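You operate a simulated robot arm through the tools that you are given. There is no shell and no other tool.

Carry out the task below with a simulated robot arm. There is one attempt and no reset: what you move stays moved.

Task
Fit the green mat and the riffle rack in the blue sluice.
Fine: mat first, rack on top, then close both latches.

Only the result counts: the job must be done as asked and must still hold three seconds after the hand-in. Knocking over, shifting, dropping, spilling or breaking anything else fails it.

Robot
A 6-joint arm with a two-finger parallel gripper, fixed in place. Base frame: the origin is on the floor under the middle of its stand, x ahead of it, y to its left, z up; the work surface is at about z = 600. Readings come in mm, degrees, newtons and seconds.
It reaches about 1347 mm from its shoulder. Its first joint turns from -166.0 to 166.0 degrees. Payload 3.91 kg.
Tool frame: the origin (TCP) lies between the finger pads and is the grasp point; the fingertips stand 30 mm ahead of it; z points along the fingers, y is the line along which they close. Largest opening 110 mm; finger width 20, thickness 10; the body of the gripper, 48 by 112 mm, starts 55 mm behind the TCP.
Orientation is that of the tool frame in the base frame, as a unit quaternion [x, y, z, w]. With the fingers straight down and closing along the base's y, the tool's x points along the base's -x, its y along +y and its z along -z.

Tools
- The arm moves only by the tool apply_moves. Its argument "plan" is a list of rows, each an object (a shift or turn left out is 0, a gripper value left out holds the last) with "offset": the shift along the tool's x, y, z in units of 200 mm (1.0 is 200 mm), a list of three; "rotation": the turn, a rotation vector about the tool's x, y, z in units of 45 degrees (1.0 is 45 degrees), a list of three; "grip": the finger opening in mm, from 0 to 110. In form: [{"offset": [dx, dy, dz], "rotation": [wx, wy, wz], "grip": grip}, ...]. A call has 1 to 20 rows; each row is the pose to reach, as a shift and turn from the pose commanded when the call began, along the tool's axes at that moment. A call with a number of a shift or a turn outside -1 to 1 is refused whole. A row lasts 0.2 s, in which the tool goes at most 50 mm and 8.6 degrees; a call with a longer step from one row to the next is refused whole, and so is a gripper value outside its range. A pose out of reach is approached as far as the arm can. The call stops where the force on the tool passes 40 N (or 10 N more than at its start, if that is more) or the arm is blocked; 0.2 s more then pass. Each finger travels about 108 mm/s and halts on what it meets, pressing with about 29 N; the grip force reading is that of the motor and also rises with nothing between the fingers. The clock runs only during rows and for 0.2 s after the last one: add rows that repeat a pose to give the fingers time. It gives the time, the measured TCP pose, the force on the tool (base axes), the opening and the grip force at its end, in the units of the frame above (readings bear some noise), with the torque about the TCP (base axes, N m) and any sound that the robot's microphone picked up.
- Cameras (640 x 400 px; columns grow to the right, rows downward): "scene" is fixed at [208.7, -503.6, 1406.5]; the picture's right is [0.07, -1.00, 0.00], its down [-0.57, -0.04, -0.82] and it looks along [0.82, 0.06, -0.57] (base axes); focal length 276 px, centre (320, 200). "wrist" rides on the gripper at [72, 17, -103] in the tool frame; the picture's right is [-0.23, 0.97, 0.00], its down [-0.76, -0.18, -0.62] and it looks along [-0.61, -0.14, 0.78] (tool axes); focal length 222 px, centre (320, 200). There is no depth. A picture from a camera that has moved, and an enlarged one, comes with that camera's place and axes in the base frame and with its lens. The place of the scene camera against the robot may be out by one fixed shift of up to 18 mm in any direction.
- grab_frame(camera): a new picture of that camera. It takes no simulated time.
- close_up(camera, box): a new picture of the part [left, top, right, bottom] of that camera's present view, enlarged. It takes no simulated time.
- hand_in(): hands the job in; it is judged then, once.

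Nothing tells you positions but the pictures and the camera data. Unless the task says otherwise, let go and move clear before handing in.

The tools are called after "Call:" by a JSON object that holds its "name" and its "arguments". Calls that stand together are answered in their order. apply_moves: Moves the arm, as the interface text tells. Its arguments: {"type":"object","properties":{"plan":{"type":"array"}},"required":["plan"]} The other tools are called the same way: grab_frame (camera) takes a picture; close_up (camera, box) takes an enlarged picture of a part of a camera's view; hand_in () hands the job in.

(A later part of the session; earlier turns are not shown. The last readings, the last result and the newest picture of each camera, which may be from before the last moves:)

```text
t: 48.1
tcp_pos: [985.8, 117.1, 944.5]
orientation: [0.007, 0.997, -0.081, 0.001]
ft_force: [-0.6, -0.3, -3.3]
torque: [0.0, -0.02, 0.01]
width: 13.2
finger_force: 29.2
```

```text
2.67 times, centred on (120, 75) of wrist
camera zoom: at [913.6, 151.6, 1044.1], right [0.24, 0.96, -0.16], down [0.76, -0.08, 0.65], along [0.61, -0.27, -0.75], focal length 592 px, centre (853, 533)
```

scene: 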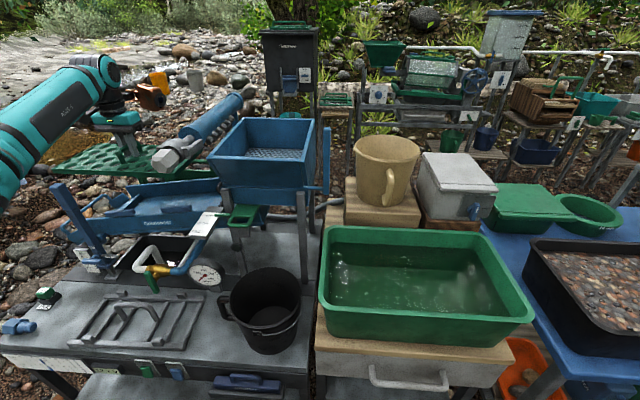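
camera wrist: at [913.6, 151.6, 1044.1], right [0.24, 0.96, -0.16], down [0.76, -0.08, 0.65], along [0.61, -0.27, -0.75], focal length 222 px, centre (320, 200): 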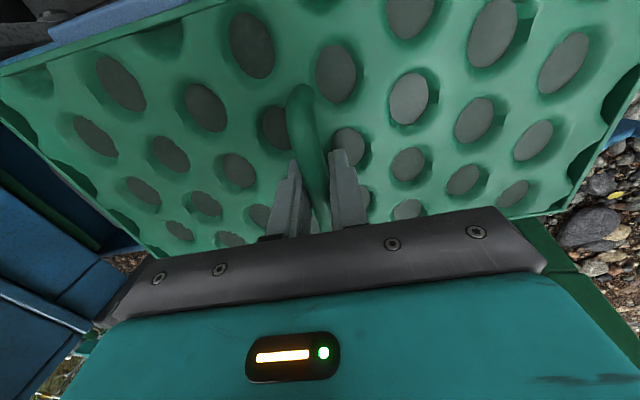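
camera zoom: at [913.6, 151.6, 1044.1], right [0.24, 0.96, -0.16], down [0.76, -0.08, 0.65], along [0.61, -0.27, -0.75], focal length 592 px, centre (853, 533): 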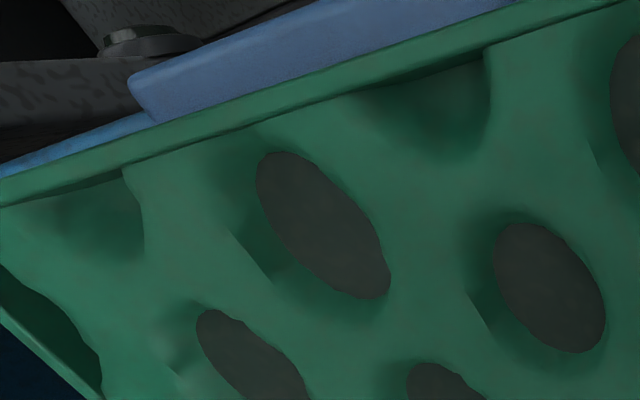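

Call:
{"name": "apply_moves", "arguments": {"plan": [{"offset": [-0.005, 0, 0.08]}, {"offset": [-0.005, 0, 0.15]}, {"offset": [-0.005, 0, 0.18]}, {"offset": [-0.005, 0, 0.18]}]}}

Call:
{"name": "grab_frame", "arguments": {"camera": "wrist"}}

Call:
{"name": "close_up", "arguments": {"camera": "scene", "box": [70, 150, 230, 250]}}

Call:
{"name": "close_up", "arguments": {"camera": "wrist", "box": [0, 0, 200, 280]}}

Call:
{"name": "close_up", "arguments": {"camera": "wrist", "box": [480, 0, 640, 250]}}

```text
t: 49.1
tcp_pos: [988.2, 111.6, 908.6]
orientation: [0.005, 0.997, -0.081, 0.002]
ft_force: [0.5, -0.1, -3.0]
torque: [0.03, 0.04, 0.02]
width: 13.4
finger_force: 28.5
```

```text
taken
camera wrist: at [915.3, 145.6, 1008.5], right [0.24, 0.96, -0.16], down [0.76, -0.08, 0.65], along [0.61, -0.27, -0.75], focal length 222 px, centre (320, 200)
```

wrist: 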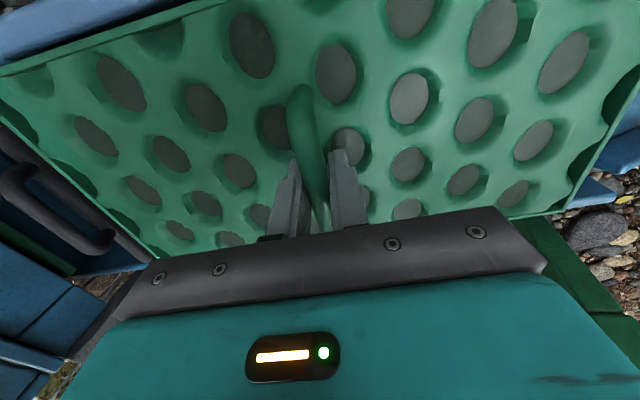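

```text
4.00 times, centred on (150, 200) of scene
camera zoom: at [208.7, -503.6, 1406.5], right [0.07, -1.0, 0.0], down [-0.57, -0.04, -0.82], along [0.82, 0.06, -0.57], focal length 1103 px, centre (1000, 200)
```

zoom: 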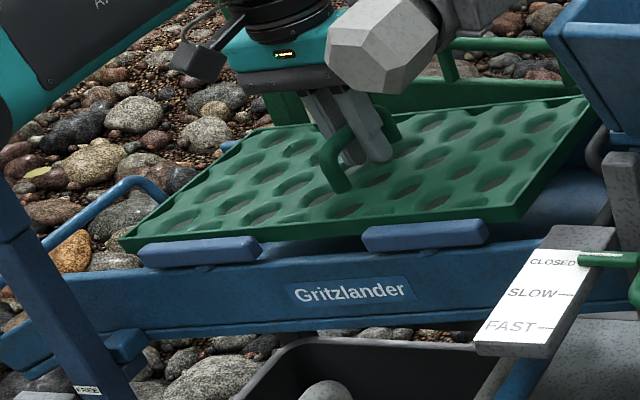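

```text
1.43 times, centred on (100, 140) of wrist
camera zoom: at [915.3, 145.6, 1008.5], right [0.24, 0.96, -0.16], down [0.76, -0.08, 0.65], along [0.61, -0.27, -0.75], focal length 317 px, centre (634, 286)
```

zoom: 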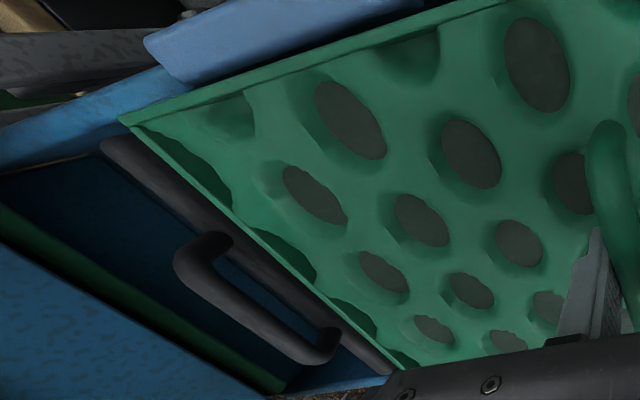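

```text
1.60 times, centred on (560, 125) of wrist
camera zoom: at [915.3, 145.6, 1008.5], right [0.24, 0.96, -0.16], down [0.76, -0.08, 0.65], along [0.61, -0.27, -0.75], focal length 355 px, centre (-64, 320)
```

zoom: 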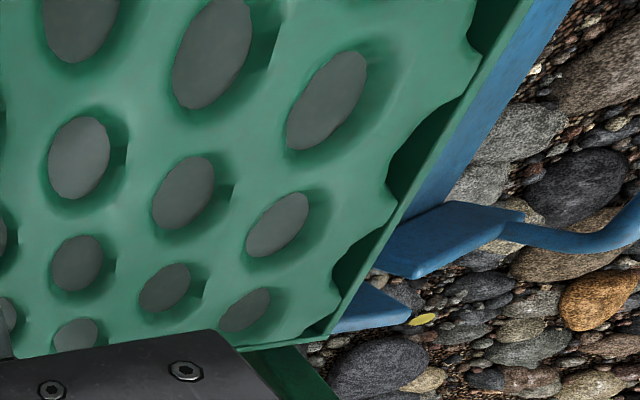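

The mat is now just above wall height, with about 5 mm clearance to the near latches and parallel to them. I'll lower it in small steps and watch force and torque for any contact with the stops.

Call:
{"name": "apply_moves", "arguments": {"plan": [{"offset": [0.006, 0, 0.03]}, {"offset": [0.006, 0, 0.06]}, {"offset": [0.006, 0, 0.09]}, {"offset": [0.006, 0, 0.12]}, {"offset": [0.006, 0, 0.14]}, {"offset": [0.006, 0, 0.14]}]}}

Call:
{"name": "close_up", "arguments": {"camera": "wrist", "box": [0, 0, 200, 280]}}

Call:
{"name": "close_up", "arguments": {"camera": "wrist", "box": [480, 0, 640, 250]}}

Call:
{"name": "close_up", "arguments": {"camera": "scene", "box": [70, 150, 230, 250]}}

```text
t: 50.5
tcp_pos: [987.9, 107.4, 881.6]
orientation: [0.007, 0.997, -0.081, 0.002]
ft_force: [0.1, 0.1, -3.0]
torque: [0.02, 0.0, 0.03]
width: 13.7
finger_force: 28.6
```

```text
1.43 times, centred on (100, 140) of wrist
camera zoom: at [913.8, 141.4, 981.1], right [0.24, 0.96, -0.16], down [0.76, -0.08, 0.65], along [0.61, -0.27, -0.75], focal length 317 px, centre (634, 286)
```

zoom: 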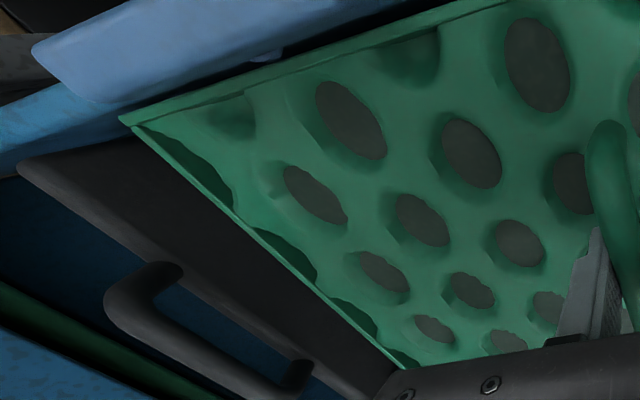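

```text
1.60 times, centred on (560, 125) of wrist
camera zoom: at [913.8, 141.4, 981.1], right [0.24, 0.96, -0.16], down [0.76, -0.08, 0.65], along [0.61, -0.27, -0.75], focal length 355 px, centre (-64, 320)
```

zoom: 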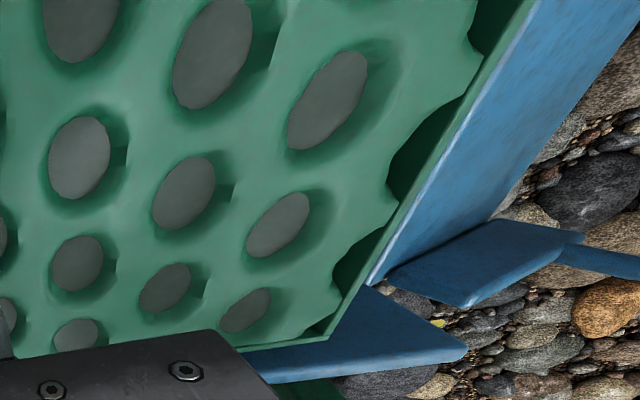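

```text
4.00 times, centred on (150, 200) of scene
camera zoom: at [208.7, -503.6, 1406.5], right [0.07, -1.0, 0.0], down [-0.57, -0.04, -0.82], along [0.82, 0.06, -0.57], focal length 1103 px, centre (1000, 200)
```

zoom: 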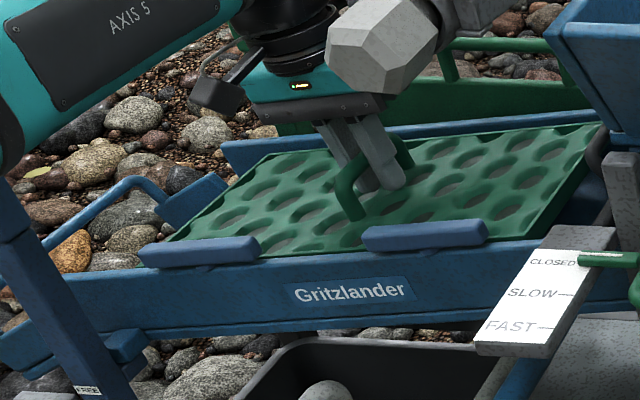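

The right stop and ridge positions match this view, so alignment looks right. I'll keep descending in 3 mm steps.

Call:
{"name": "apply_moves", "arguments": {"plan": [{"offset": [0, 0, 0.015]}, {"offset": [0, 0, 0.03]}, {"offset": [0, 0, 0.045]}, {"offset": [0, 0, 0.06]}, {"offset": [0, 0, 0.06]}]}}

Call:
{"name": "apply_moves", "arguments": {"plan": [{"offset": [0, 0, 0.015]}, {"offset": [0, 0, 0.025]}, {"offset": [0, 0, 0.025]}]}}

Call:
{"name": "grab_frame", "arguments": {"camera": "wrist"}}

Call:
{"name": "close_up", "arguments": {"camera": "scene", "box": [70, 150, 230, 250]}}

```text
t: 51.7
tcp_pos: [988.3, 104.4, 870.0]
orientation: [0.006, 0.997, -0.081, 0.003]
ft_force: [-0.8, -0.3, -4.3]
torque: [0.04, -0.04, -0.02]
width: 13.3
finger_force: 28.8
```

```text
t: 52.5
tcp_pos: [987.6, 104.1, 865.7]
orientation: [0.006, 0.997, -0.082, 0.002]
ft_force: [-0.5, -0.5, -3.1]
torque: [0.01, -0.01, 0.0]
width: 13.2
finger_force: 29.3
```

```text
taken
camera wrist: at [914.2, 138.4, 964.6], right [0.24, 0.96, -0.16], down [0.76, -0.08, 0.65], along [0.61, -0.27, -0.75], focal length 222 px, centre (320, 200)
```

wrist: 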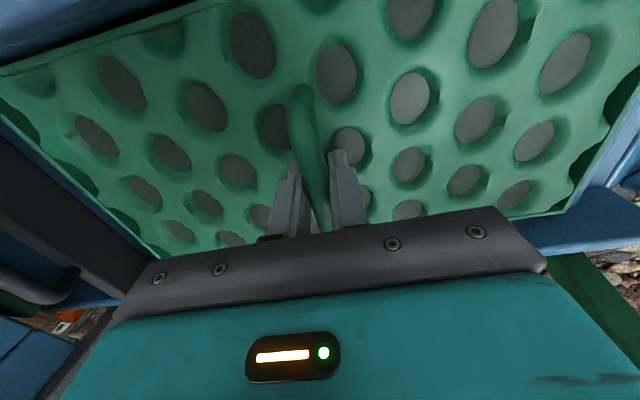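

```text
4.00 times, centred on (150, 200) of scene
camera zoom: at [208.7, -503.6, 1406.5], right [0.07, -1.0, 0.0], down [-0.57, -0.04, -0.82], along [0.82, 0.06, -0.57], focal length 1103 px, centre (1000, 200)
```

zoom: 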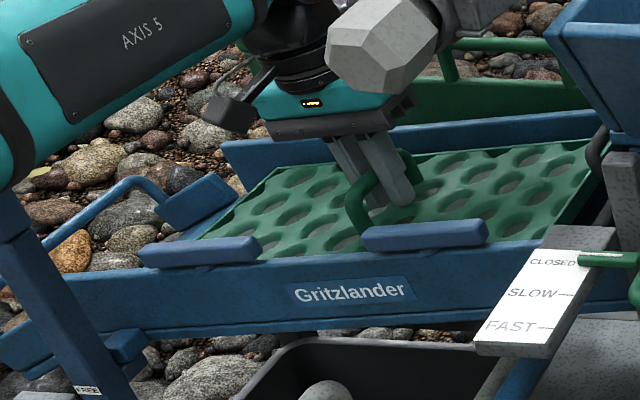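

Call:
{"name": "close_up", "arguments": {"camera": "wrist", "box": [480, 0, 640, 250]}}

Call:
{"name": "close_up", "arguments": {"camera": "wrist", "box": [0, 60, 180, 280]}}

Call:
{"name": "apply_moves", "arguments": {"plan": [{"offset": [0, 0, 0.01]}, {"offset": [0, 0, 0.02]}, {"offset": [0, 0, 0.02]}]}}

Call:
{"name": "apply_moves", "arguments": {"plan": [{"offset": [0, 0, 0.01]}, {"offset": [0, 0, 0.015]}, {"offset": [0, 0, 0.015]}]}}

```text
1.60 times, centred on (560, 125) of wrist
camera zoom: at [914.2, 138.4, 964.6], right [0.24, 0.96, -0.16], down [0.76, -0.08, 0.65], along [0.61, -0.27, -0.75], focal length 355 px, centre (-64, 320)
```

zoom: 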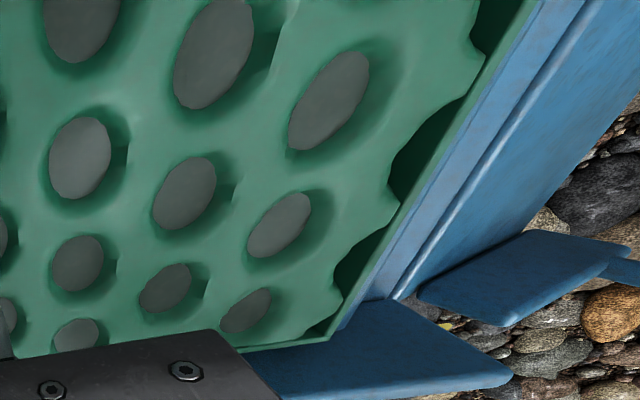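

```text
1.82 times, centred on (90, 170) of wrist
camera zoom: at [914.2, 138.4, 964.6], right [0.24, 0.96, -0.16], down [0.76, -0.08, 0.65], along [0.61, -0.27, -0.75], focal length 404 px, centre (738, 254)
```

zoom: 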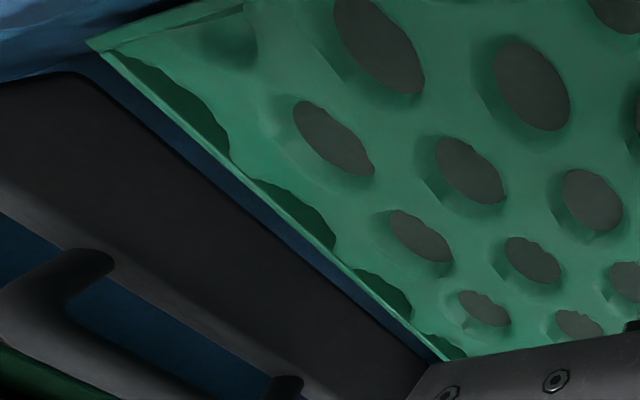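

```text
t: 53.3
tcp_pos: [987.3, 104.5, 862.9]
orientation: [0.005, 0.997, -0.081, 0.002]
ft_force: [0.3, -0.9, -3.9]
torque: [0.05, 0.02, -0.03]
width: 13.4
finger_force: 29.2
```

```text
t: 54.1
tcp_pos: [987.8, 101.8, 858.7]
orientation: [0.005, 0.997, -0.081, 0.002]
ft_force: [0.4, 0.6, -3.4]
torque: [-0.01, -0.04, -0.01]
width: 13.4
finger_force: 28.7
```

Call:
{"name": "close_up", "arguments": {"camera": "wrist", "box": [480, 0, 640, 250]}}

Call:
{"name": "close_up", "arguments": {"camera": "wrist", "box": [0, 60, 180, 280]}}

Call:
{"name": "apply_moves", "arguments": {"plan": [{"offset": [0, 0, 0.005]}, {"offset": [0, 0, 0.01]}, {"offset": [0, 0, 0.01]}]}}

Call:
{"name": "apply_moves", "arguments": {"plan": [{"offset": [0, 0, 0.005]}, {"offset": [0, 0, 0.01]}, {"offset": [0, 0, 0.01]}]}}

```text
1.60 times, centred on (560, 125) of wrist
camera zoom: at [914.0, 137.3, 957.5], right [0.24, 0.96, -0.16], down [0.76, -0.08, 0.65], along [0.61, -0.27, -0.75], focal length 355 px, centre (-64, 320)
```

zoom: 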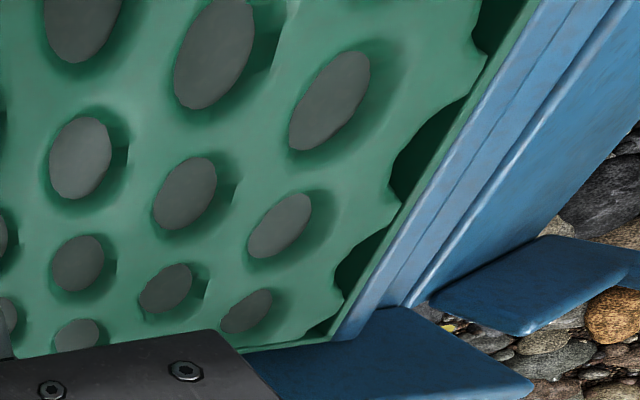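

```text
1.82 times, centred on (90, 170) of wrist
camera zoom: at [914.0, 137.3, 957.5], right [0.24, 0.96, -0.16], down [0.76, -0.08, 0.65], along [0.61, -0.27, -0.75], focal length 404 px, centre (738, 254)
```

zoom: 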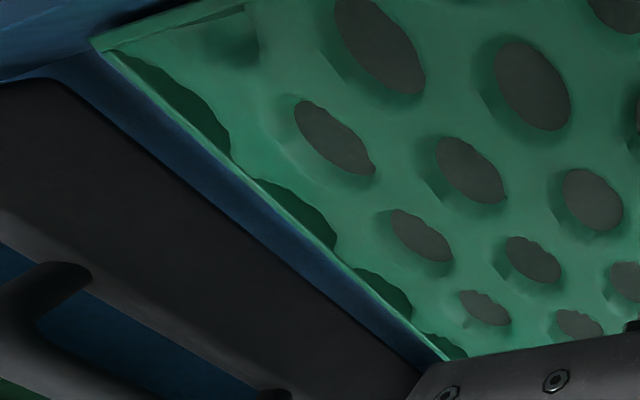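

```text
t: 54.9
tcp_pos: [986.3, 102.4, 855.6]
orientation: [0.006, 0.997, -0.081, 0.001]
ft_force: [-0.5, 0.0, -3.5]
torque: [0.01, 0.02, 0.01]
width: 13.6
finger_force: 29.2
```

```text
t: 55.7
tcp_pos: [987.5, 103.0, 854.0]
orientation: [0.006, 0.997, -0.081, 0.002]
ft_force: [0.4, -0.9, -3.6]
torque: [0.03, -0.01, 0.01]
width: 13.6
finger_force: 28.7
```

Call:
{"name": "apply_moves", "arguments": {"plan": [{"offset": [0, 0, 0.005]}, {"offset": [0, 0, 0.01]}, {"offset": [0, 0, 0.015]}, {"offset": [0, 0, 0.015]}]}}

Call:
{"name": "close_up", "arguments": {"camera": "wrist", "box": [480, 0, 640, 250]}}

Call:
{"name": "close_up", "arguments": {"camera": "wrist", "box": [0, 60, 180, 280]}}

```text
t: 56.7
tcp_pos: [987.4, 101.2, 851.9]
orientation: [0.006, 0.997, -0.081, 0.002]
ft_force: [0.8, 1.3, -3.9]
torque: [0.0, -0.02, 0.01]
width: 13.6
finger_force: 28.8
```

```text
1.60 times, centred on (560, 125) of wrist
camera zoom: at [914.1, 136.0, 950.4], right [0.24, 0.96, -0.16], down [0.76, -0.08, 0.65], along [0.61, -0.27, -0.75], focal length 355 px, centre (-64, 320)
```

zoom: 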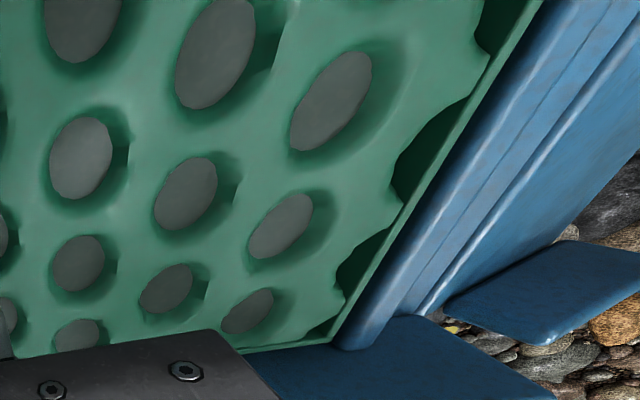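

```text
1.82 times, centred on (90, 170) of wrist
camera zoom: at [914.1, 136.0, 950.4], right [0.24, 0.96, -0.16], down [0.76, -0.08, 0.65], along [0.61, -0.27, -0.75], focal length 404 px, centre (738, 254)
```

zoom: 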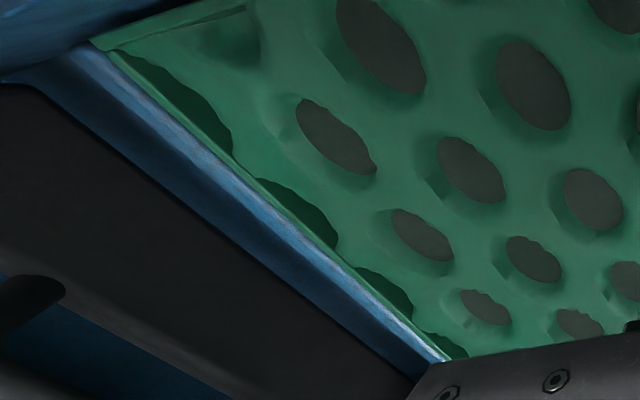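

Both stops now show beside the mat's edges: the gap looks wider on the right than on the left. I'll zoom in to measure before seating it.

Call:
{"name": "close_up", "arguments": {"camera": "wrist", "box": [540, 60, 640, 160]}}

Call:
{"name": "close_up", "arguments": {"camera": "wrist", "box": [540, 140, 620, 220]}}

Call:
{"name": "close_up", "arguments": {"camera": "wrist", "box": [0, 60, 80, 140]}}

Call:
{"name": "close_up", "arguments": {"camera": "wrist", "box": [70, 150, 170, 270]}}

```text
4.00 times, centred on (590, 110) of wrist
camera zoom: at [914.1, 136.0, 950.4], right [0.24, 0.96, -0.16], down [0.76, -0.08, 0.65], along [0.61, -0.27, -0.75], focal length 888 px, centre (-760, 560)
```

zoom: 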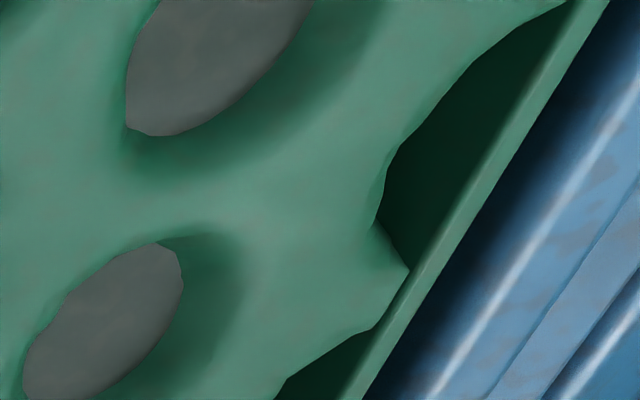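

```text
5.00 times, centred on (580, 180) of wrist
camera zoom: at [914.1, 136.0, 950.4], right [0.24, 0.96, -0.16], down [0.76, -0.08, 0.65], along [0.61, -0.27, -0.75], focal length 1111 px, centre (-980, 300)
```

zoom: 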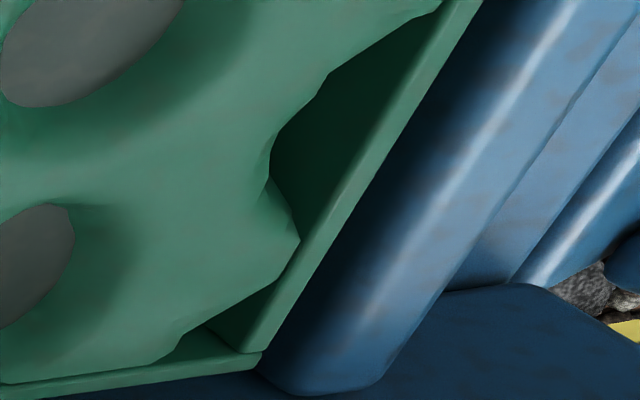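

```text
5.00 times, centred on (40, 100) of wrist
camera zoom: at [914.1, 136.0, 950.4], right [0.24, 0.96, -0.16], down [0.76, -0.08, 0.65], along [0.61, -0.27, -0.75], focal length 1111 px, centre (1720, 700)
```

zoom: 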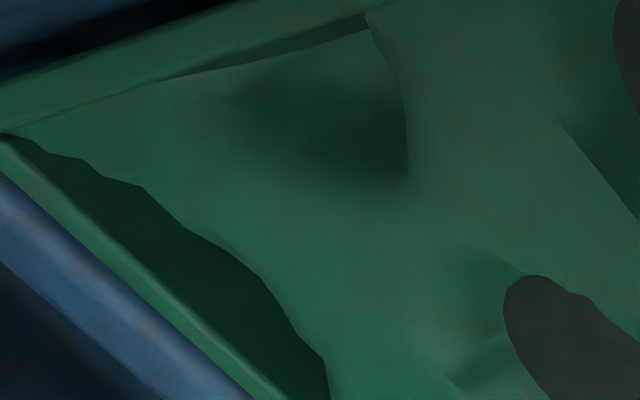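

```text
3.33 times, centred on (120, 210) of wrist
camera zoom: at [914.1, 136.0, 950.4], right [0.24, 0.96, -0.16], down [0.76, -0.08, 0.65], along [0.61, -0.27, -0.75], focal length 740 px, centre (987, 167)
```

zoom: 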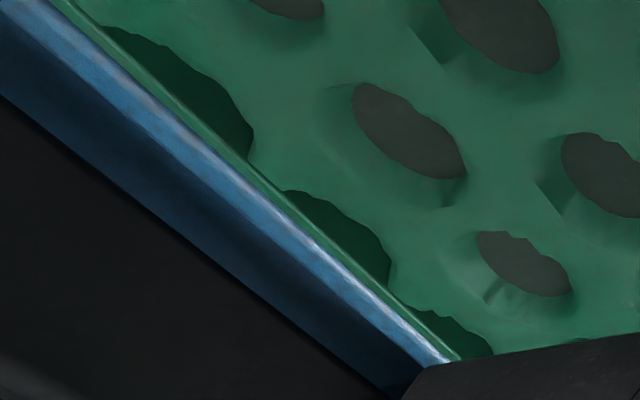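

I want a clean reference of the mat's edges in these same crops. I'll lift it 30 mm along the normal and compare.

Call:
{"name": "apply_moves", "arguments": {"plan": [{"offset": [0, 0, -0.05]}, {"offset": [0, 0, -0.1]}, {"offset": [0, 0, -0.15]}, {"offset": [0, 0, -0.15]}]}}

Call:
{"name": "close_up", "arguments": {"camera": "wrist", "box": [70, 150, 170, 270]}}

Call:
{"name": "close_up", "arguments": {"camera": "wrist", "box": [540, 140, 620, 220]}}

Call:
{"name": "close_up", "arguments": {"camera": "wrist", "box": [0, 60, 80, 140]}}

Call:
{"name": "close_up", "arguments": {"camera": "wrist", "box": [540, 60, 640, 160]}}

```text
t: 57.7
tcp_pos: [986.4, 107.0, 882.3]
orientation: [0.006, 0.997, -0.081, 0.001]
ft_force: [-0.5, 0.6, -3.9]
torque: [-0.01, -0.04, 0.0]
width: 13.1
finger_force: 28.8
```

```text
3.33 times, centred on (120, 210) of wrist
camera zoom: at [913.9, 141.2, 980.5], right [0.24, 0.96, -0.16], down [0.76, -0.08, 0.65], along [0.61, -0.27, -0.75], focal length 740 px, centre (987, 167)
```

zoom: 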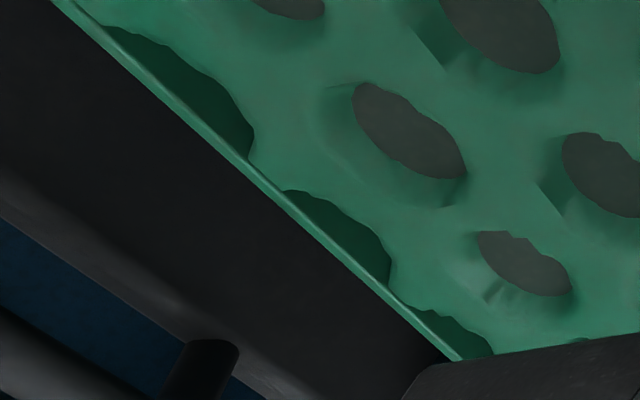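

```text
5.00 times, centred on (580, 180) of wrist
camera zoom: at [913.9, 141.2, 980.5], right [0.24, 0.96, -0.16], down [0.76, -0.08, 0.65], along [0.61, -0.27, -0.75], focal length 1111 px, centre (-980, 300)
```

zoom: 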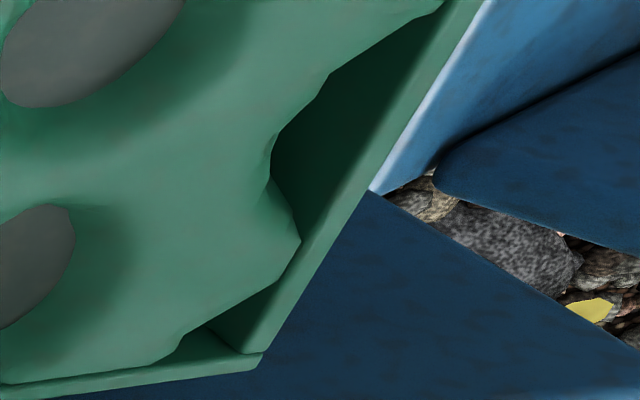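

```text
5.00 times, centred on (40, 100) of wrist
camera zoom: at [913.9, 141.2, 980.5], right [0.24, 0.96, -0.16], down [0.76, -0.08, 0.65], along [0.61, -0.27, -0.75], focal length 1111 px, centre (1720, 700)
```

zoom: 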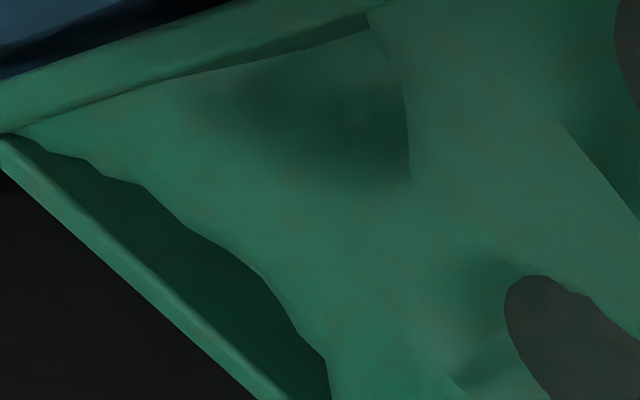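

```text
4.00 times, centred on (590, 110) of wrist
camera zoom: at [913.9, 141.2, 980.5], right [0.24, 0.96, -0.16], down [0.76, -0.08, 0.65], along [0.61, -0.27, -0.75], focal length 888 px, centre (-760, 560)
```

zoom: 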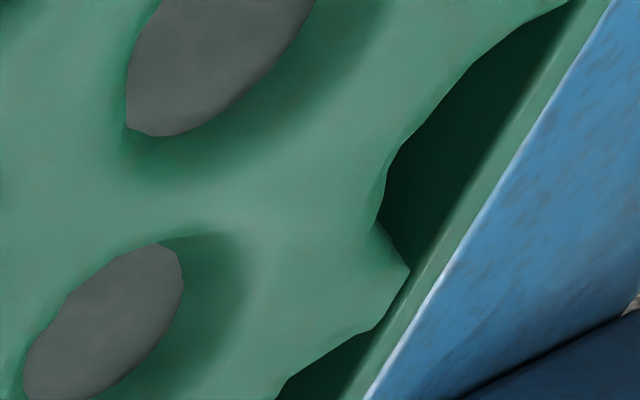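

The comparison shows the mat drops between the stops, with about 9 mm gap on the right and nearly none on the left. I'll shift it 4.5 mm toward +y and lower again.

Call:
{"name": "apply_moves", "arguments": {"plan": [{"offset": [0, 0.0225, 0]}, {"offset": [0, 0.0225, 0.05]}, {"offset": [0, 0.0225, 0.09]}, {"offset": [0, 0.0225, 0.12]}, {"offset": [0, 0.0225, 0.14]}, {"offset": [0, 0.0225, 0.15]}, {"offset": [0, 0.0225, 0.15]}]}}

Call:
{"name": "close_up", "arguments": {"camera": "wrist", "box": [70, 150, 170, 270]}}

Call:
{"name": "close_up", "arguments": {"camera": "wrist", "box": [540, 140, 620, 220]}}

Call:
{"name": "close_up", "arguments": {"camera": "wrist", "box": [0, 20, 120, 140]}}

Call:
{"name": "close_up", "arguments": {"camera": "wrist", "box": [540, 60, 640, 160]}}

```text
t: 59.3
tcp_pos: [987.5, 107.2, 850.3]
orientation: [0.007, 0.997, -0.081, 0.002]
ft_force: [0.1, 1.0, -3.5]
torque: [0.01, 0.01, 0.0]
width: 13.3
finger_force: 29.1
```

```text
3.33 times, centred on (120, 210) of wrist
camera zoom: at [913.8, 140.6, 949.5], right [0.24, 0.96, -0.16], down [0.76, -0.08, 0.65], along [0.61, -0.27, -0.75], focal length 740 px, centre (987, 167)
```

zoom: 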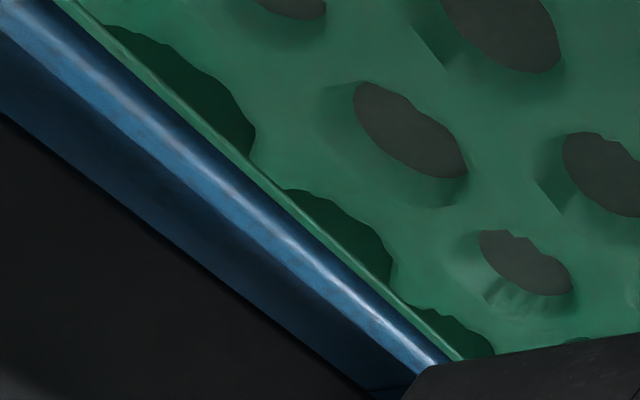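

```text
5.00 times, centred on (580, 180) of wrist
camera zoom: at [913.8, 140.6, 949.5], right [0.24, 0.96, -0.16], down [0.76, -0.08, 0.65], along [0.61, -0.27, -0.75], focal length 1111 px, centre (-980, 300)
```

zoom: 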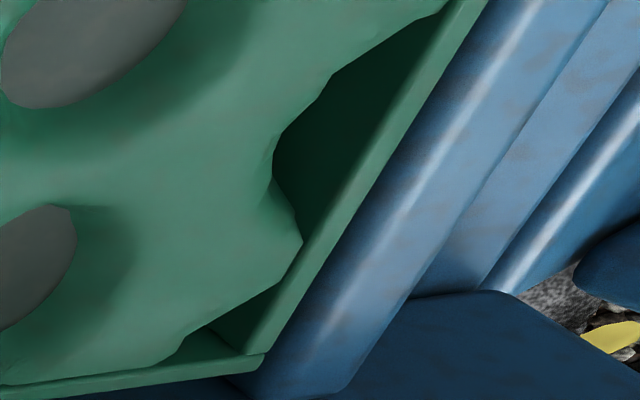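

```text
3.33 times, centred on (60, 80) of wrist
camera zoom: at [913.8, 140.6, 949.5], right [0.24, 0.96, -0.16], down [0.76, -0.08, 0.65], along [0.61, -0.27, -0.75], focal length 740 px, centre (1187, 600)
```

zoom: 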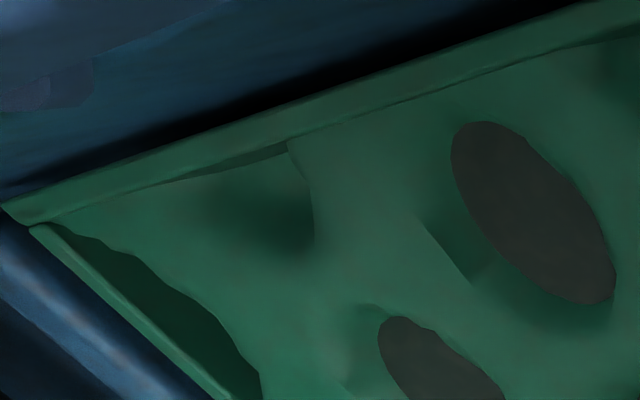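

```text
4.00 times, centred on (590, 110) of wrist
camera zoom: at [913.8, 140.6, 949.5], right [0.24, 0.96, -0.16], down [0.76, -0.08, 0.65], along [0.61, -0.27, -0.75], focal length 888 px, centre (-760, 560)
```

zoom: 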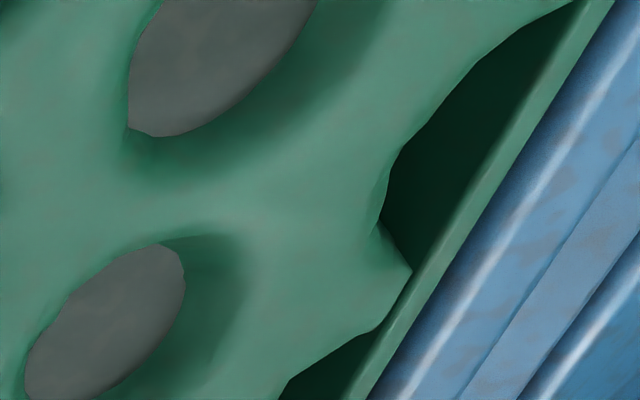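

The mat is now centred, with similar dark gaps on both sides. I'll lower it until it touches the floor.

Call:
{"name": "apply_moves", "arguments": {"plan": [{"offset": [0, 0, 0.005]}, {"offset": [0, 0, 0.01]}, {"offset": [0, 0, 0.01]}]}}

Call:
{"name": "apply_moves", "arguments": {"plan": [{"offset": [0, 0, 0.005]}, {"offset": [0, 0, 0.01]}, {"offset": [0, 0, 0.01]}]}}

Call:
{"name": "apply_moves", "arguments": {"plan": [{"offset": [0, 0, 0.005]}, {"offset": [0, 0, 0.01]}, {"offset": [0, 0, 0.01]}]}}

```text
t: 60.1
tcp_pos: [986.8, 105.7, 848.9]
orientation: [0.006, 0.997, -0.081, 0.002]
ft_force: [0.8, -1.1, -3.1]
torque: [0.04, -0.01, 0.01]
width: 13.6
finger_force: 29.6
```

```text
t: 60.9
tcp_pos: [987.2, 106.0, 846.8]
orientation: [0.006, 0.997, -0.08, 0.003]
ft_force: [-0.1, 0.3, -3.2]
torque: [0.0, -0.04, -0.01]
width: 13.6
finger_force: 29.1
```

```text
t: 61.7
tcp_pos: [986.8, 104.6, 845.0]
orientation: [0.006, 0.997, -0.081, 0.002]
ft_force: [0.7, 0.0, -3.0]
torque: [0.01, 0.0, 0.01]
width: 13.5
finger_force: 29.1
```

Call:
{"name": "apply_moves", "arguments": {"plan": [{"offset": [0, 0, 0.005]}, {"offset": [0, 0, 0.01]}, {"offset": [0, 0, 0.01]}]}}

Call:
{"name": "apply_moves", "arguments": {"plan": [{"offset": [0, 0, 0.005]}, {"offset": [0, 0, 0.01]}, {"offset": [0, 0, 0.01]}]}}

Call:
{"name": "close_up", "arguments": {"camera": "wrist", "box": [540, 60, 640, 160]}}

Call:
{"name": "close_up", "arguments": {"camera": "wrist", "box": [70, 150, 170, 270]}}

Call:
{"name": "close_up", "arguments": {"camera": "scene", "box": [70, 150, 230, 250]}}

```text
t: 62.5
tcp_pos: [987.0, 104.1, 843.9]
orientation: [0.005, 0.997, -0.082, 0.003]
ft_force: [0.7, 0.0, -3.7]
torque: [0.01, -0.01, 0.03]
width: 13.3
finger_force: 29.0
```

```text
t: 63.3
tcp_pos: [987.5, 104.1, 841.4]
orientation: [0.006, 0.997, -0.081, 0.002]
ft_force: [-0.3, -0.2, -2.6]
torque: [0.06, -0.01, -0.01]
width: 13.4
finger_force: 29.6
```

```text
4.00 times, centred on (590, 110) of wrist
camera zoom: at [914.1, 139.0, 939.5], right [0.24, 0.96, -0.16], down [0.76, -0.08, 0.65], along [0.61, -0.27, -0.75], focal length 888 px, centre (-760, 560)
```

zoom: 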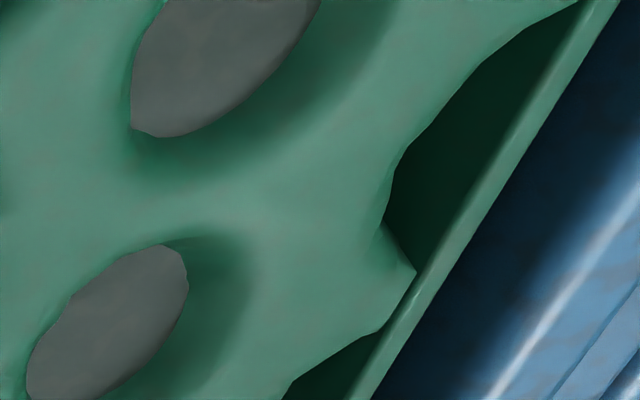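

```text
3.33 times, centred on (120, 210) of wrist
camera zoom: at [914.1, 139.0, 939.5], right [0.24, 0.96, -0.16], down [0.76, -0.08, 0.65], along [0.61, -0.27, -0.75], focal length 740 px, centre (987, 167)
```

zoom: 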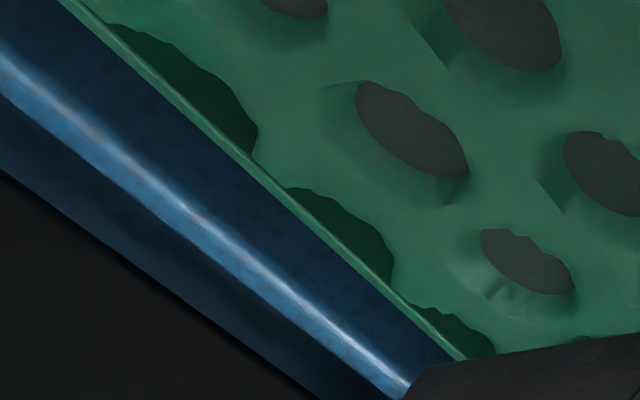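

```text
4.00 times, centred on (150, 200) of scene
camera zoom: at [208.7, -503.6, 1406.5], right [0.07, -1.0, 0.0], down [-0.57, -0.04, -0.82], along [0.82, 0.06, -0.57], focal length 1103 px, centre (1000, 200)
```

zoom: 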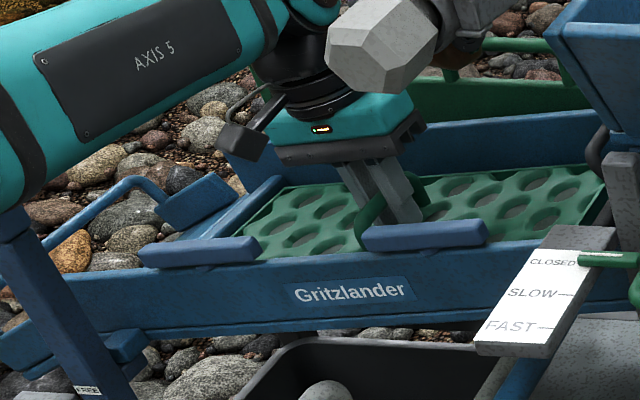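

Call:
{"name": "apply_moves", "arguments": {"plan": [{"offset": [0, 0, 0.005]}, {"offset": [0, 0, 0.01]}, {"offset": [0, 0, 0.015]}, {"offset": [0, 0, 0.015]}]}}

Call:
{"name": "apply_moves", "arguments": {"plan": [{"offset": [0, 0, 0.005]}, {"offset": [0, 0, 0.01]}, {"offset": [0, 0, 0.01]}]}}

Call:
{"name": "apply_moves", "arguments": {"plan": [{"offset": [0, 0, 0.005]}, {"offset": [0, 0, 0.01]}, {"offset": [0, 0, 0.01]}]}}

```text
t: 64.3
tcp_pos: [987.7, 105.1, 840.5]
orientation: [0.007, 0.997, -0.08, 0.003]
ft_force: [6.6, 3.1, 11.8]
torque: [0.01, 0.04, -0.02]
width: 13.4
finger_force: 28.9
```

```text
t: 65.2
tcp_pos: [986.9, 104.7, 838.6]
orientation: [0.006, 0.997, -0.081, 0.005]
ft_force: [1.7, 4.2, 6.6]
torque: [0.1, 0.46, -0.01]
width: 13.6
finger_force: 29.2
stopped in row 3: the force on the tool passed its limit at 41 N (the readings are from after the stop); the commanded pose is now the measured one
```

```text
t: 66.0
tcp_pos: [986.9, 104.0, 838.8]
orientation: [0.007, 0.997, -0.08, 0.006]
ft_force: [12.9, 7.7, 36.9]
torque: [0.17, -0.06, 0.0]
width: 13.1
finger_force: 28.7
```

The mat is on the floor: the normal force rose with almost no torque, so it sits flat. I'll relax the pressure, check, and then let go.

Call:
{"name": "apply_moves", "arguments": {"plan": [{"offset": [0, 0, -0.005]}, {"offset": [0, 0, -0.01]}, {"offset": [0, 0, -0.01]}]}}

Call:
{"name": "close_up", "arguments": {"camera": "wrist", "box": [540, 60, 640, 160]}}

Call:
{"name": "close_up", "arguments": {"camera": "wrist", "box": [540, 140, 620, 220]}}

Call:
{"name": "close_up", "arguments": {"camera": "wrist", "box": [0, 20, 120, 140]}}

Call:
{"name": "close_up", "arguments": {"camera": "wrist", "box": [70, 150, 170, 270]}}

```text
t: 66.8
tcp_pos: [987.7, 103.7, 837.9]
orientation: [0.007, 0.997, -0.082, 0.005]
ft_force: [17.7, 8.1, 32.8]
torque: [0.24, -0.06, -0.02]
width: 13.3
finger_force: 29.3
```

```text
4.00 times, centred on (590, 110) of wrist
camera zoom: at [913.5, 138.4, 937.5], right [0.24, 0.96, -0.15], down [0.75, -0.08, 0.65], along [0.61, -0.27, -0.74], focal length 888 px, centre (-760, 560)
```

zoom: 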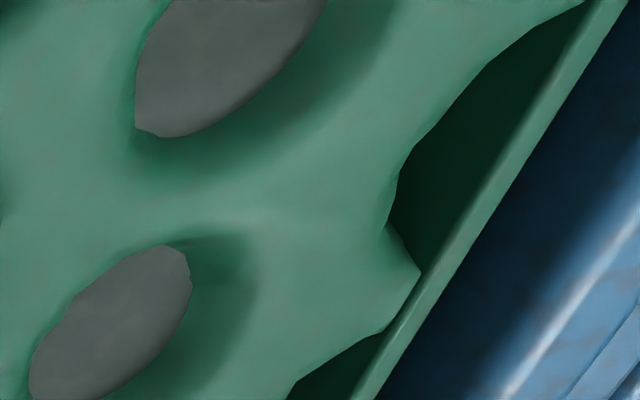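

```text
5.00 times, centred on (580, 180) of wrist
camera zoom: at [913.5, 138.4, 937.5], right [0.24, 0.96, -0.15], down [0.75, -0.08, 0.65], along [0.61, -0.27, -0.74], focal length 1111 px, centre (-980, 300)
```

zoom: 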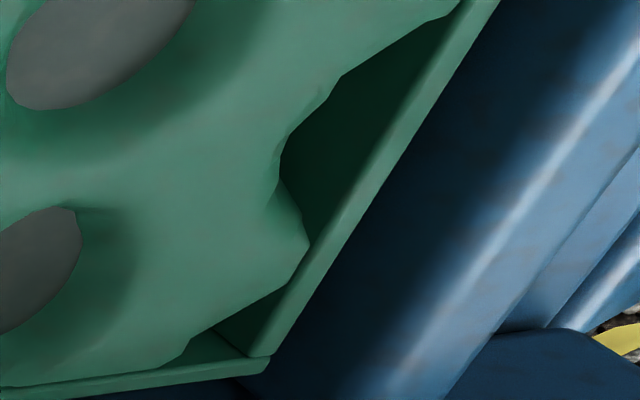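

```text
3.33 times, centred on (60, 80) of wrist
camera zoom: at [913.5, 138.4, 937.5], right [0.24, 0.96, -0.15], down [0.75, -0.08, 0.65], along [0.61, -0.27, -0.74], focal length 740 px, centre (1187, 600)
```

zoom: 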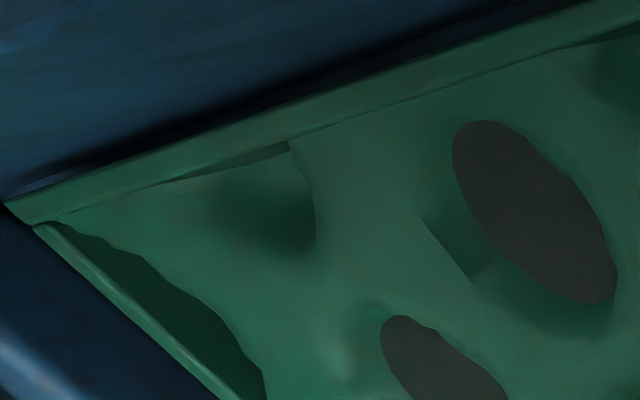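

```text
3.33 times, centred on (120, 210) of wrist
camera zoom: at [913.5, 138.4, 937.5], right [0.24, 0.96, -0.15], down [0.75, -0.08, 0.65], along [0.61, -0.27, -0.74], focal length 740 px, centre (987, 167)
```

zoom: 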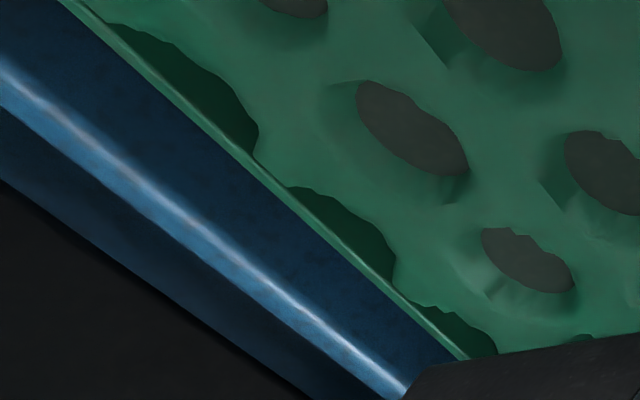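

The mat is flat in the bed with even gaps on both sides. I'll ease off a little more and then open the fingers.

Call:
{"name": "apply_moves", "arguments": {"plan": [{"offset": [0, 0, -0.005]}, {"offset": [0, 0, -0.01]}, {"offset": [0, 0, -0.01]}]}}

Call:
{"name": "apply_moves", "arguments": {"plan": [{"grip": 20}, {"grip": 30}, {"grip": 40}, {"grip": 40}]}}

Call:
{"name": "grab_frame", "arguments": {"camera": "wrist"}}

```text
t: 67.6
tcp_pos: [987.1, 104.1, 839.4]
orientation: [0.006, 0.997, -0.081, 0.002]
ft_force: [4.2, 3.8, 10.2]
torque: [0.24, 0.04, -0.08]
width: 13.3
finger_force: 29.1
```

```text
t: 68.6
tcp_pos: [987.6, 105.6, 840.4]
orientation: [0.006, 0.997, -0.081, 0.004]
ft_force: [0.2, 1.0, 0.6]
torque: [0.01, 0.02, 0.01]
width: 39.9
finger_force: 0.1
```

```text
taken
camera wrist: at [914.1, 139.1, 938.2], right [0.24, 0.96, -0.15], down [0.76, -0.08, 0.65], along [0.61, -0.27, -0.74], focal length 222 px, centre (320, 200)
```

wrist: 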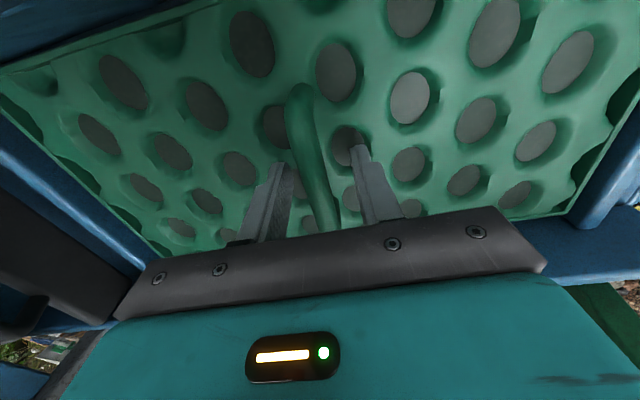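

The mat is released and stays seated. I'll rise straight up along the normal and check it from above.

Call:
{"name": "apply_moves", "arguments": {"plan": [{"offset": [0, 0, -0.1]}, {"offset": [0, 0, -0.25]}, {"offset": [0, 0, -0.45]}, {"offset": [0, 0, -0.65]}, {"offset": [0, 0, -0.8]}, {"offset": [0, 0, -0.8]}]}}

Call:
{"name": "apply_moves", "arguments": {"plan": [{"rotation": [-0.07, 0, 0], "grip": 0}, {"rotation": [-0.14, 0, 0], "grip": 0}, {"rotation": [-0.2, 0, 0], "grip": 0}, {"rotation": [-0.2, 0, 0], "grip": 0}]}}

Call:
{"name": "grab_frame", "arguments": {"camera": "wrist"}}

Call:
{"name": "close_up", "arguments": {"camera": "scene", "box": [40, 140, 240, 270]}}

```text
t: 70.0
tcp_pos: [986.5, 130.0, 998.9]
orientation: [0.007, 0.997, -0.081, 0.004]
ft_force: [0.6, 0.7, -0.8]
torque: [0.0, -0.01, 0.02]
width: 39.9
finger_force: 0.1
```

```text
t: 71.0
tcp_pos: [987.5, 130.6, 998.2]
orientation: [0.006, 1.0, -0.002, 0.004]
ft_force: [-0.2, 0.2, -0.8]
torque: [0.0, -0.01, 0.0]
width: 0.1
finger_force: 29.1
```

```text
taken
camera wrist: at [912.7, 148.6, 1100.7], right [0.24, 0.97, 0.0], down [0.75, -0.18, 0.63], along [0.61, -0.15, -0.78], focal length 222 px, centre (320, 200)
```

wrist: 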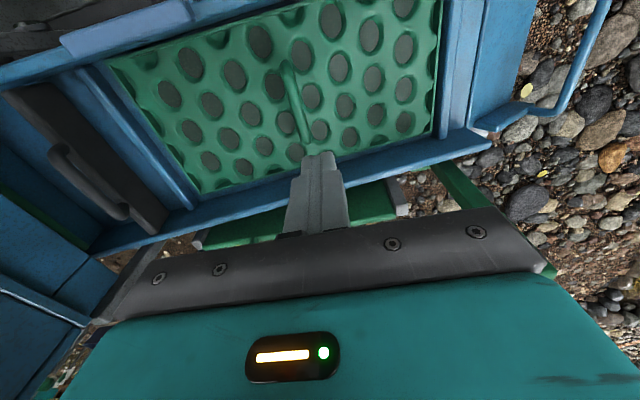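

```text
3.08 times, centred on (140, 205) of scene
camera zoom: at [208.7, -503.6, 1406.5], right [0.07, -1.0, 0.0], down [-0.57, -0.04, -0.82], along [0.82, 0.06, -0.57], focal length 848 px, centre (874, 185)
```

zoom: 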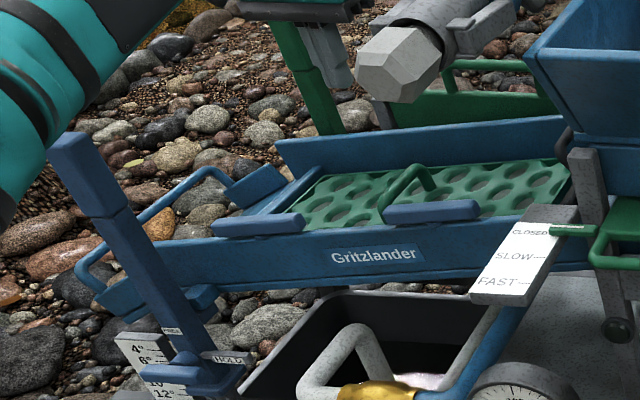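

The mat lies inside the bed between the stops. A closer view will confirm this and give me references for placing the rack.

Call:
{"name": "close_up", "arguments": {"camera": "wrist", "box": [60, -20, 380, 220]}}

Call:
{"name": "close_up", "arguments": {"camera": "wrist", "box": [280, -40, 520, 160]}}

```text
refused: -20 is not a number from 0 to 400
```

```text
refused: -40 is not a number from 0 to 400
```

Call:
{"name": "close_up", "arguments": {"camera": "wrist", "box": [60, 0, 380, 220]}}

Call:
{"name": "close_up", "arguments": {"camera": "wrist", "box": [280, 0, 520, 160]}}

```text
1.82 times, centred on (220, 110) of wrist
camera zoom: at [912.7, 148.6, 1100.7], right [0.24, 0.97, 0.0], down [0.75, -0.18, 0.63], along [0.61, -0.15, -0.78], focal length 404 px, centre (502, 364)
```

zoom: 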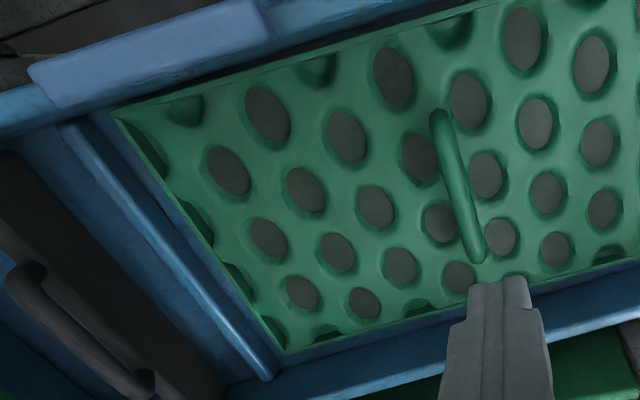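

```text
2.50 times, centred on (400, 80) of wrist
camera zoom: at [912.7, 148.6, 1100.7], right [0.24, 0.97, 0.0], down [0.75, -0.18, 0.63], along [0.61, -0.15, -0.78], focal length 555 px, centre (120, 500)
```

zoom: 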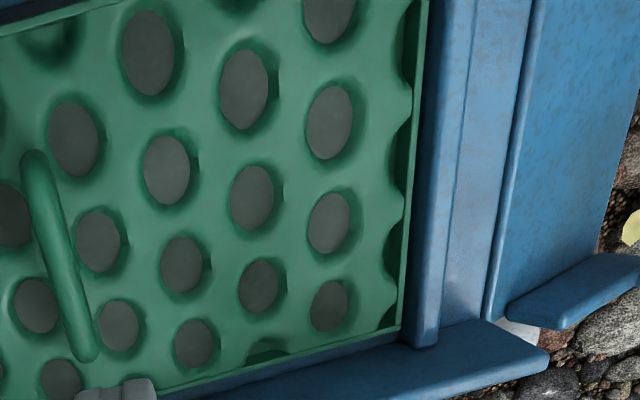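

The mat sits cleanly between the stops and walls. Next comes the rack, so I'll back out along x at this height and then drop over the bench to look at it.

Call:
{"name": "apply_moves", "arguments": {"plan": [{"offset": [0.2, 0, -0.02]}, {"offset": [0.4, 0, -0.04]}, {"offset": [0.6, 0, -0.06]}, {"offset": [0.8, 0, -0.06]}, {"offset": [1.0, 0, -0.06]}]}}

Call:
{"name": "apply_moves", "arguments": {"plan": [{"offset": [0.2, -0.02, 0.05], "grip": 60}, {"offset": [0.38, -0.04, 0.15], "grip": 60}, {"offset": [0.5, -0.06, 0.3], "grip": 60}, {"offset": [0.6, -0.08, 0.45], "grip": 60}, {"offset": [0.66, -0.1, 0.6], "grip": 60}, {"offset": [0.66, -0.1, 0.6], "grip": 60}]}}

Call:
{"name": "grab_frame", "arguments": {"camera": "wrist"}}

Call:
{"name": "grab_frame", "arguments": {"camera": "scene"}}

```text
t: 72.2
tcp_pos: [786.8, 132.0, 1008.0]
orientation: [0.006, 1.0, -0.002, 0.003]
ft_force: [0.5, -0.2, -1.8]
torque: [0.01, 0.01, -0.03]
width: 0.2
finger_force: 29.0
```

```text
t: 73.6
tcp_pos: [656.5, 112.5, 887.7]
orientation: [0.005, 1.0, -0.003, 0.004]
ft_force: [0.2, -0.5, 0.6]
torque: [0.0, 0.02, -0.03]
width: 59.9
finger_force: 0.1
```

```text
taken
camera wrist: at [582.1, 131.3, 989.7], right [0.24, 0.97, 0.0], down [0.75, -0.18, 0.63], along [0.61, -0.15, -0.78], focal length 222 px, centre (320, 200)
```

wrist: 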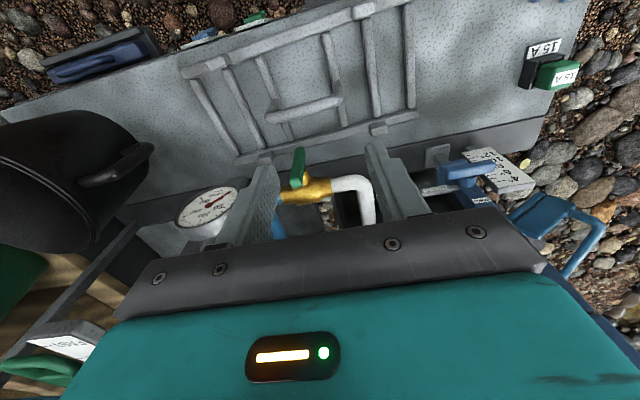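

```text
taken
```

scene: 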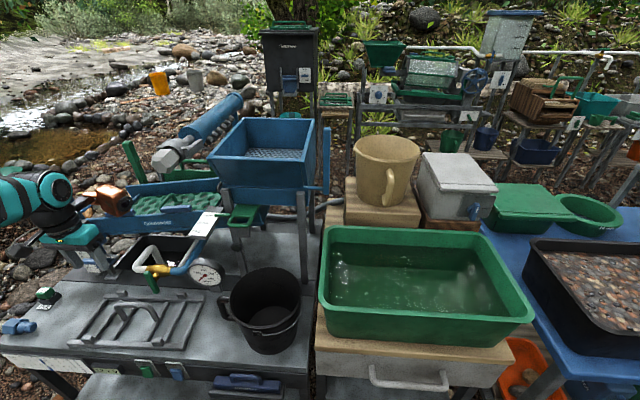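

Call:
{"name": "close_up", "arguments": {"camera": "wrist", "box": [170, 0, 430, 165]}}

Call:
{"name": "close_up", "arguments": {"camera": "scene", "box": [60, 280, 230, 360]}}

```text
2.42 times, centred on (300, 82) of wrist
camera zoom: at [582.1, 131.3, 989.7], right [0.24, 0.97, 0.0], down [0.75, -0.18, 0.63], along [0.61, -0.15, -0.78], focal length 538 px, centre (368, 485)
```

zoom: 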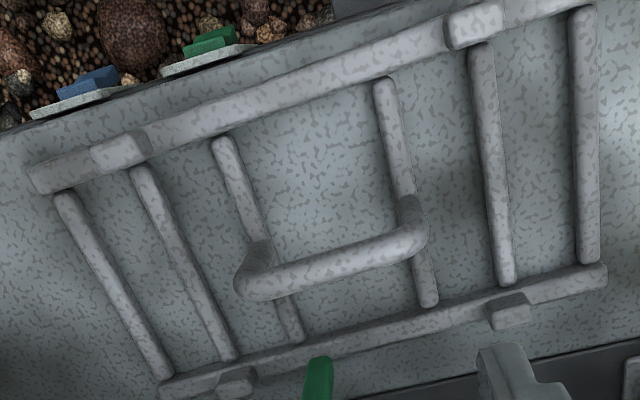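

```text
3.76 times, centred on (145, 320) of scene
camera zoom: at [208.7, -503.6, 1406.5], right [0.07, -1.0, 0.0], down [-0.57, -0.04, -0.82], along [0.82, 0.06, -0.57], focal length 1038 px, centre (979, -252)
```

zoom: 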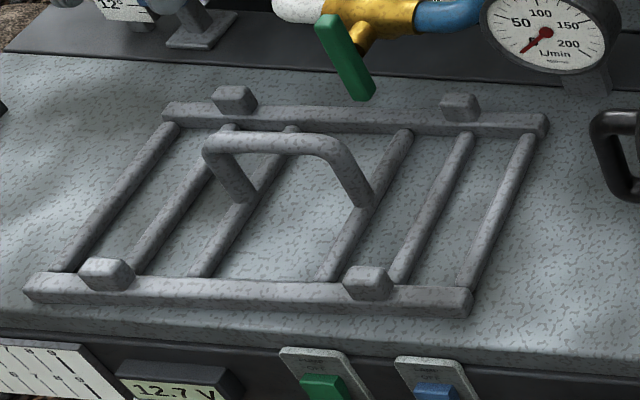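

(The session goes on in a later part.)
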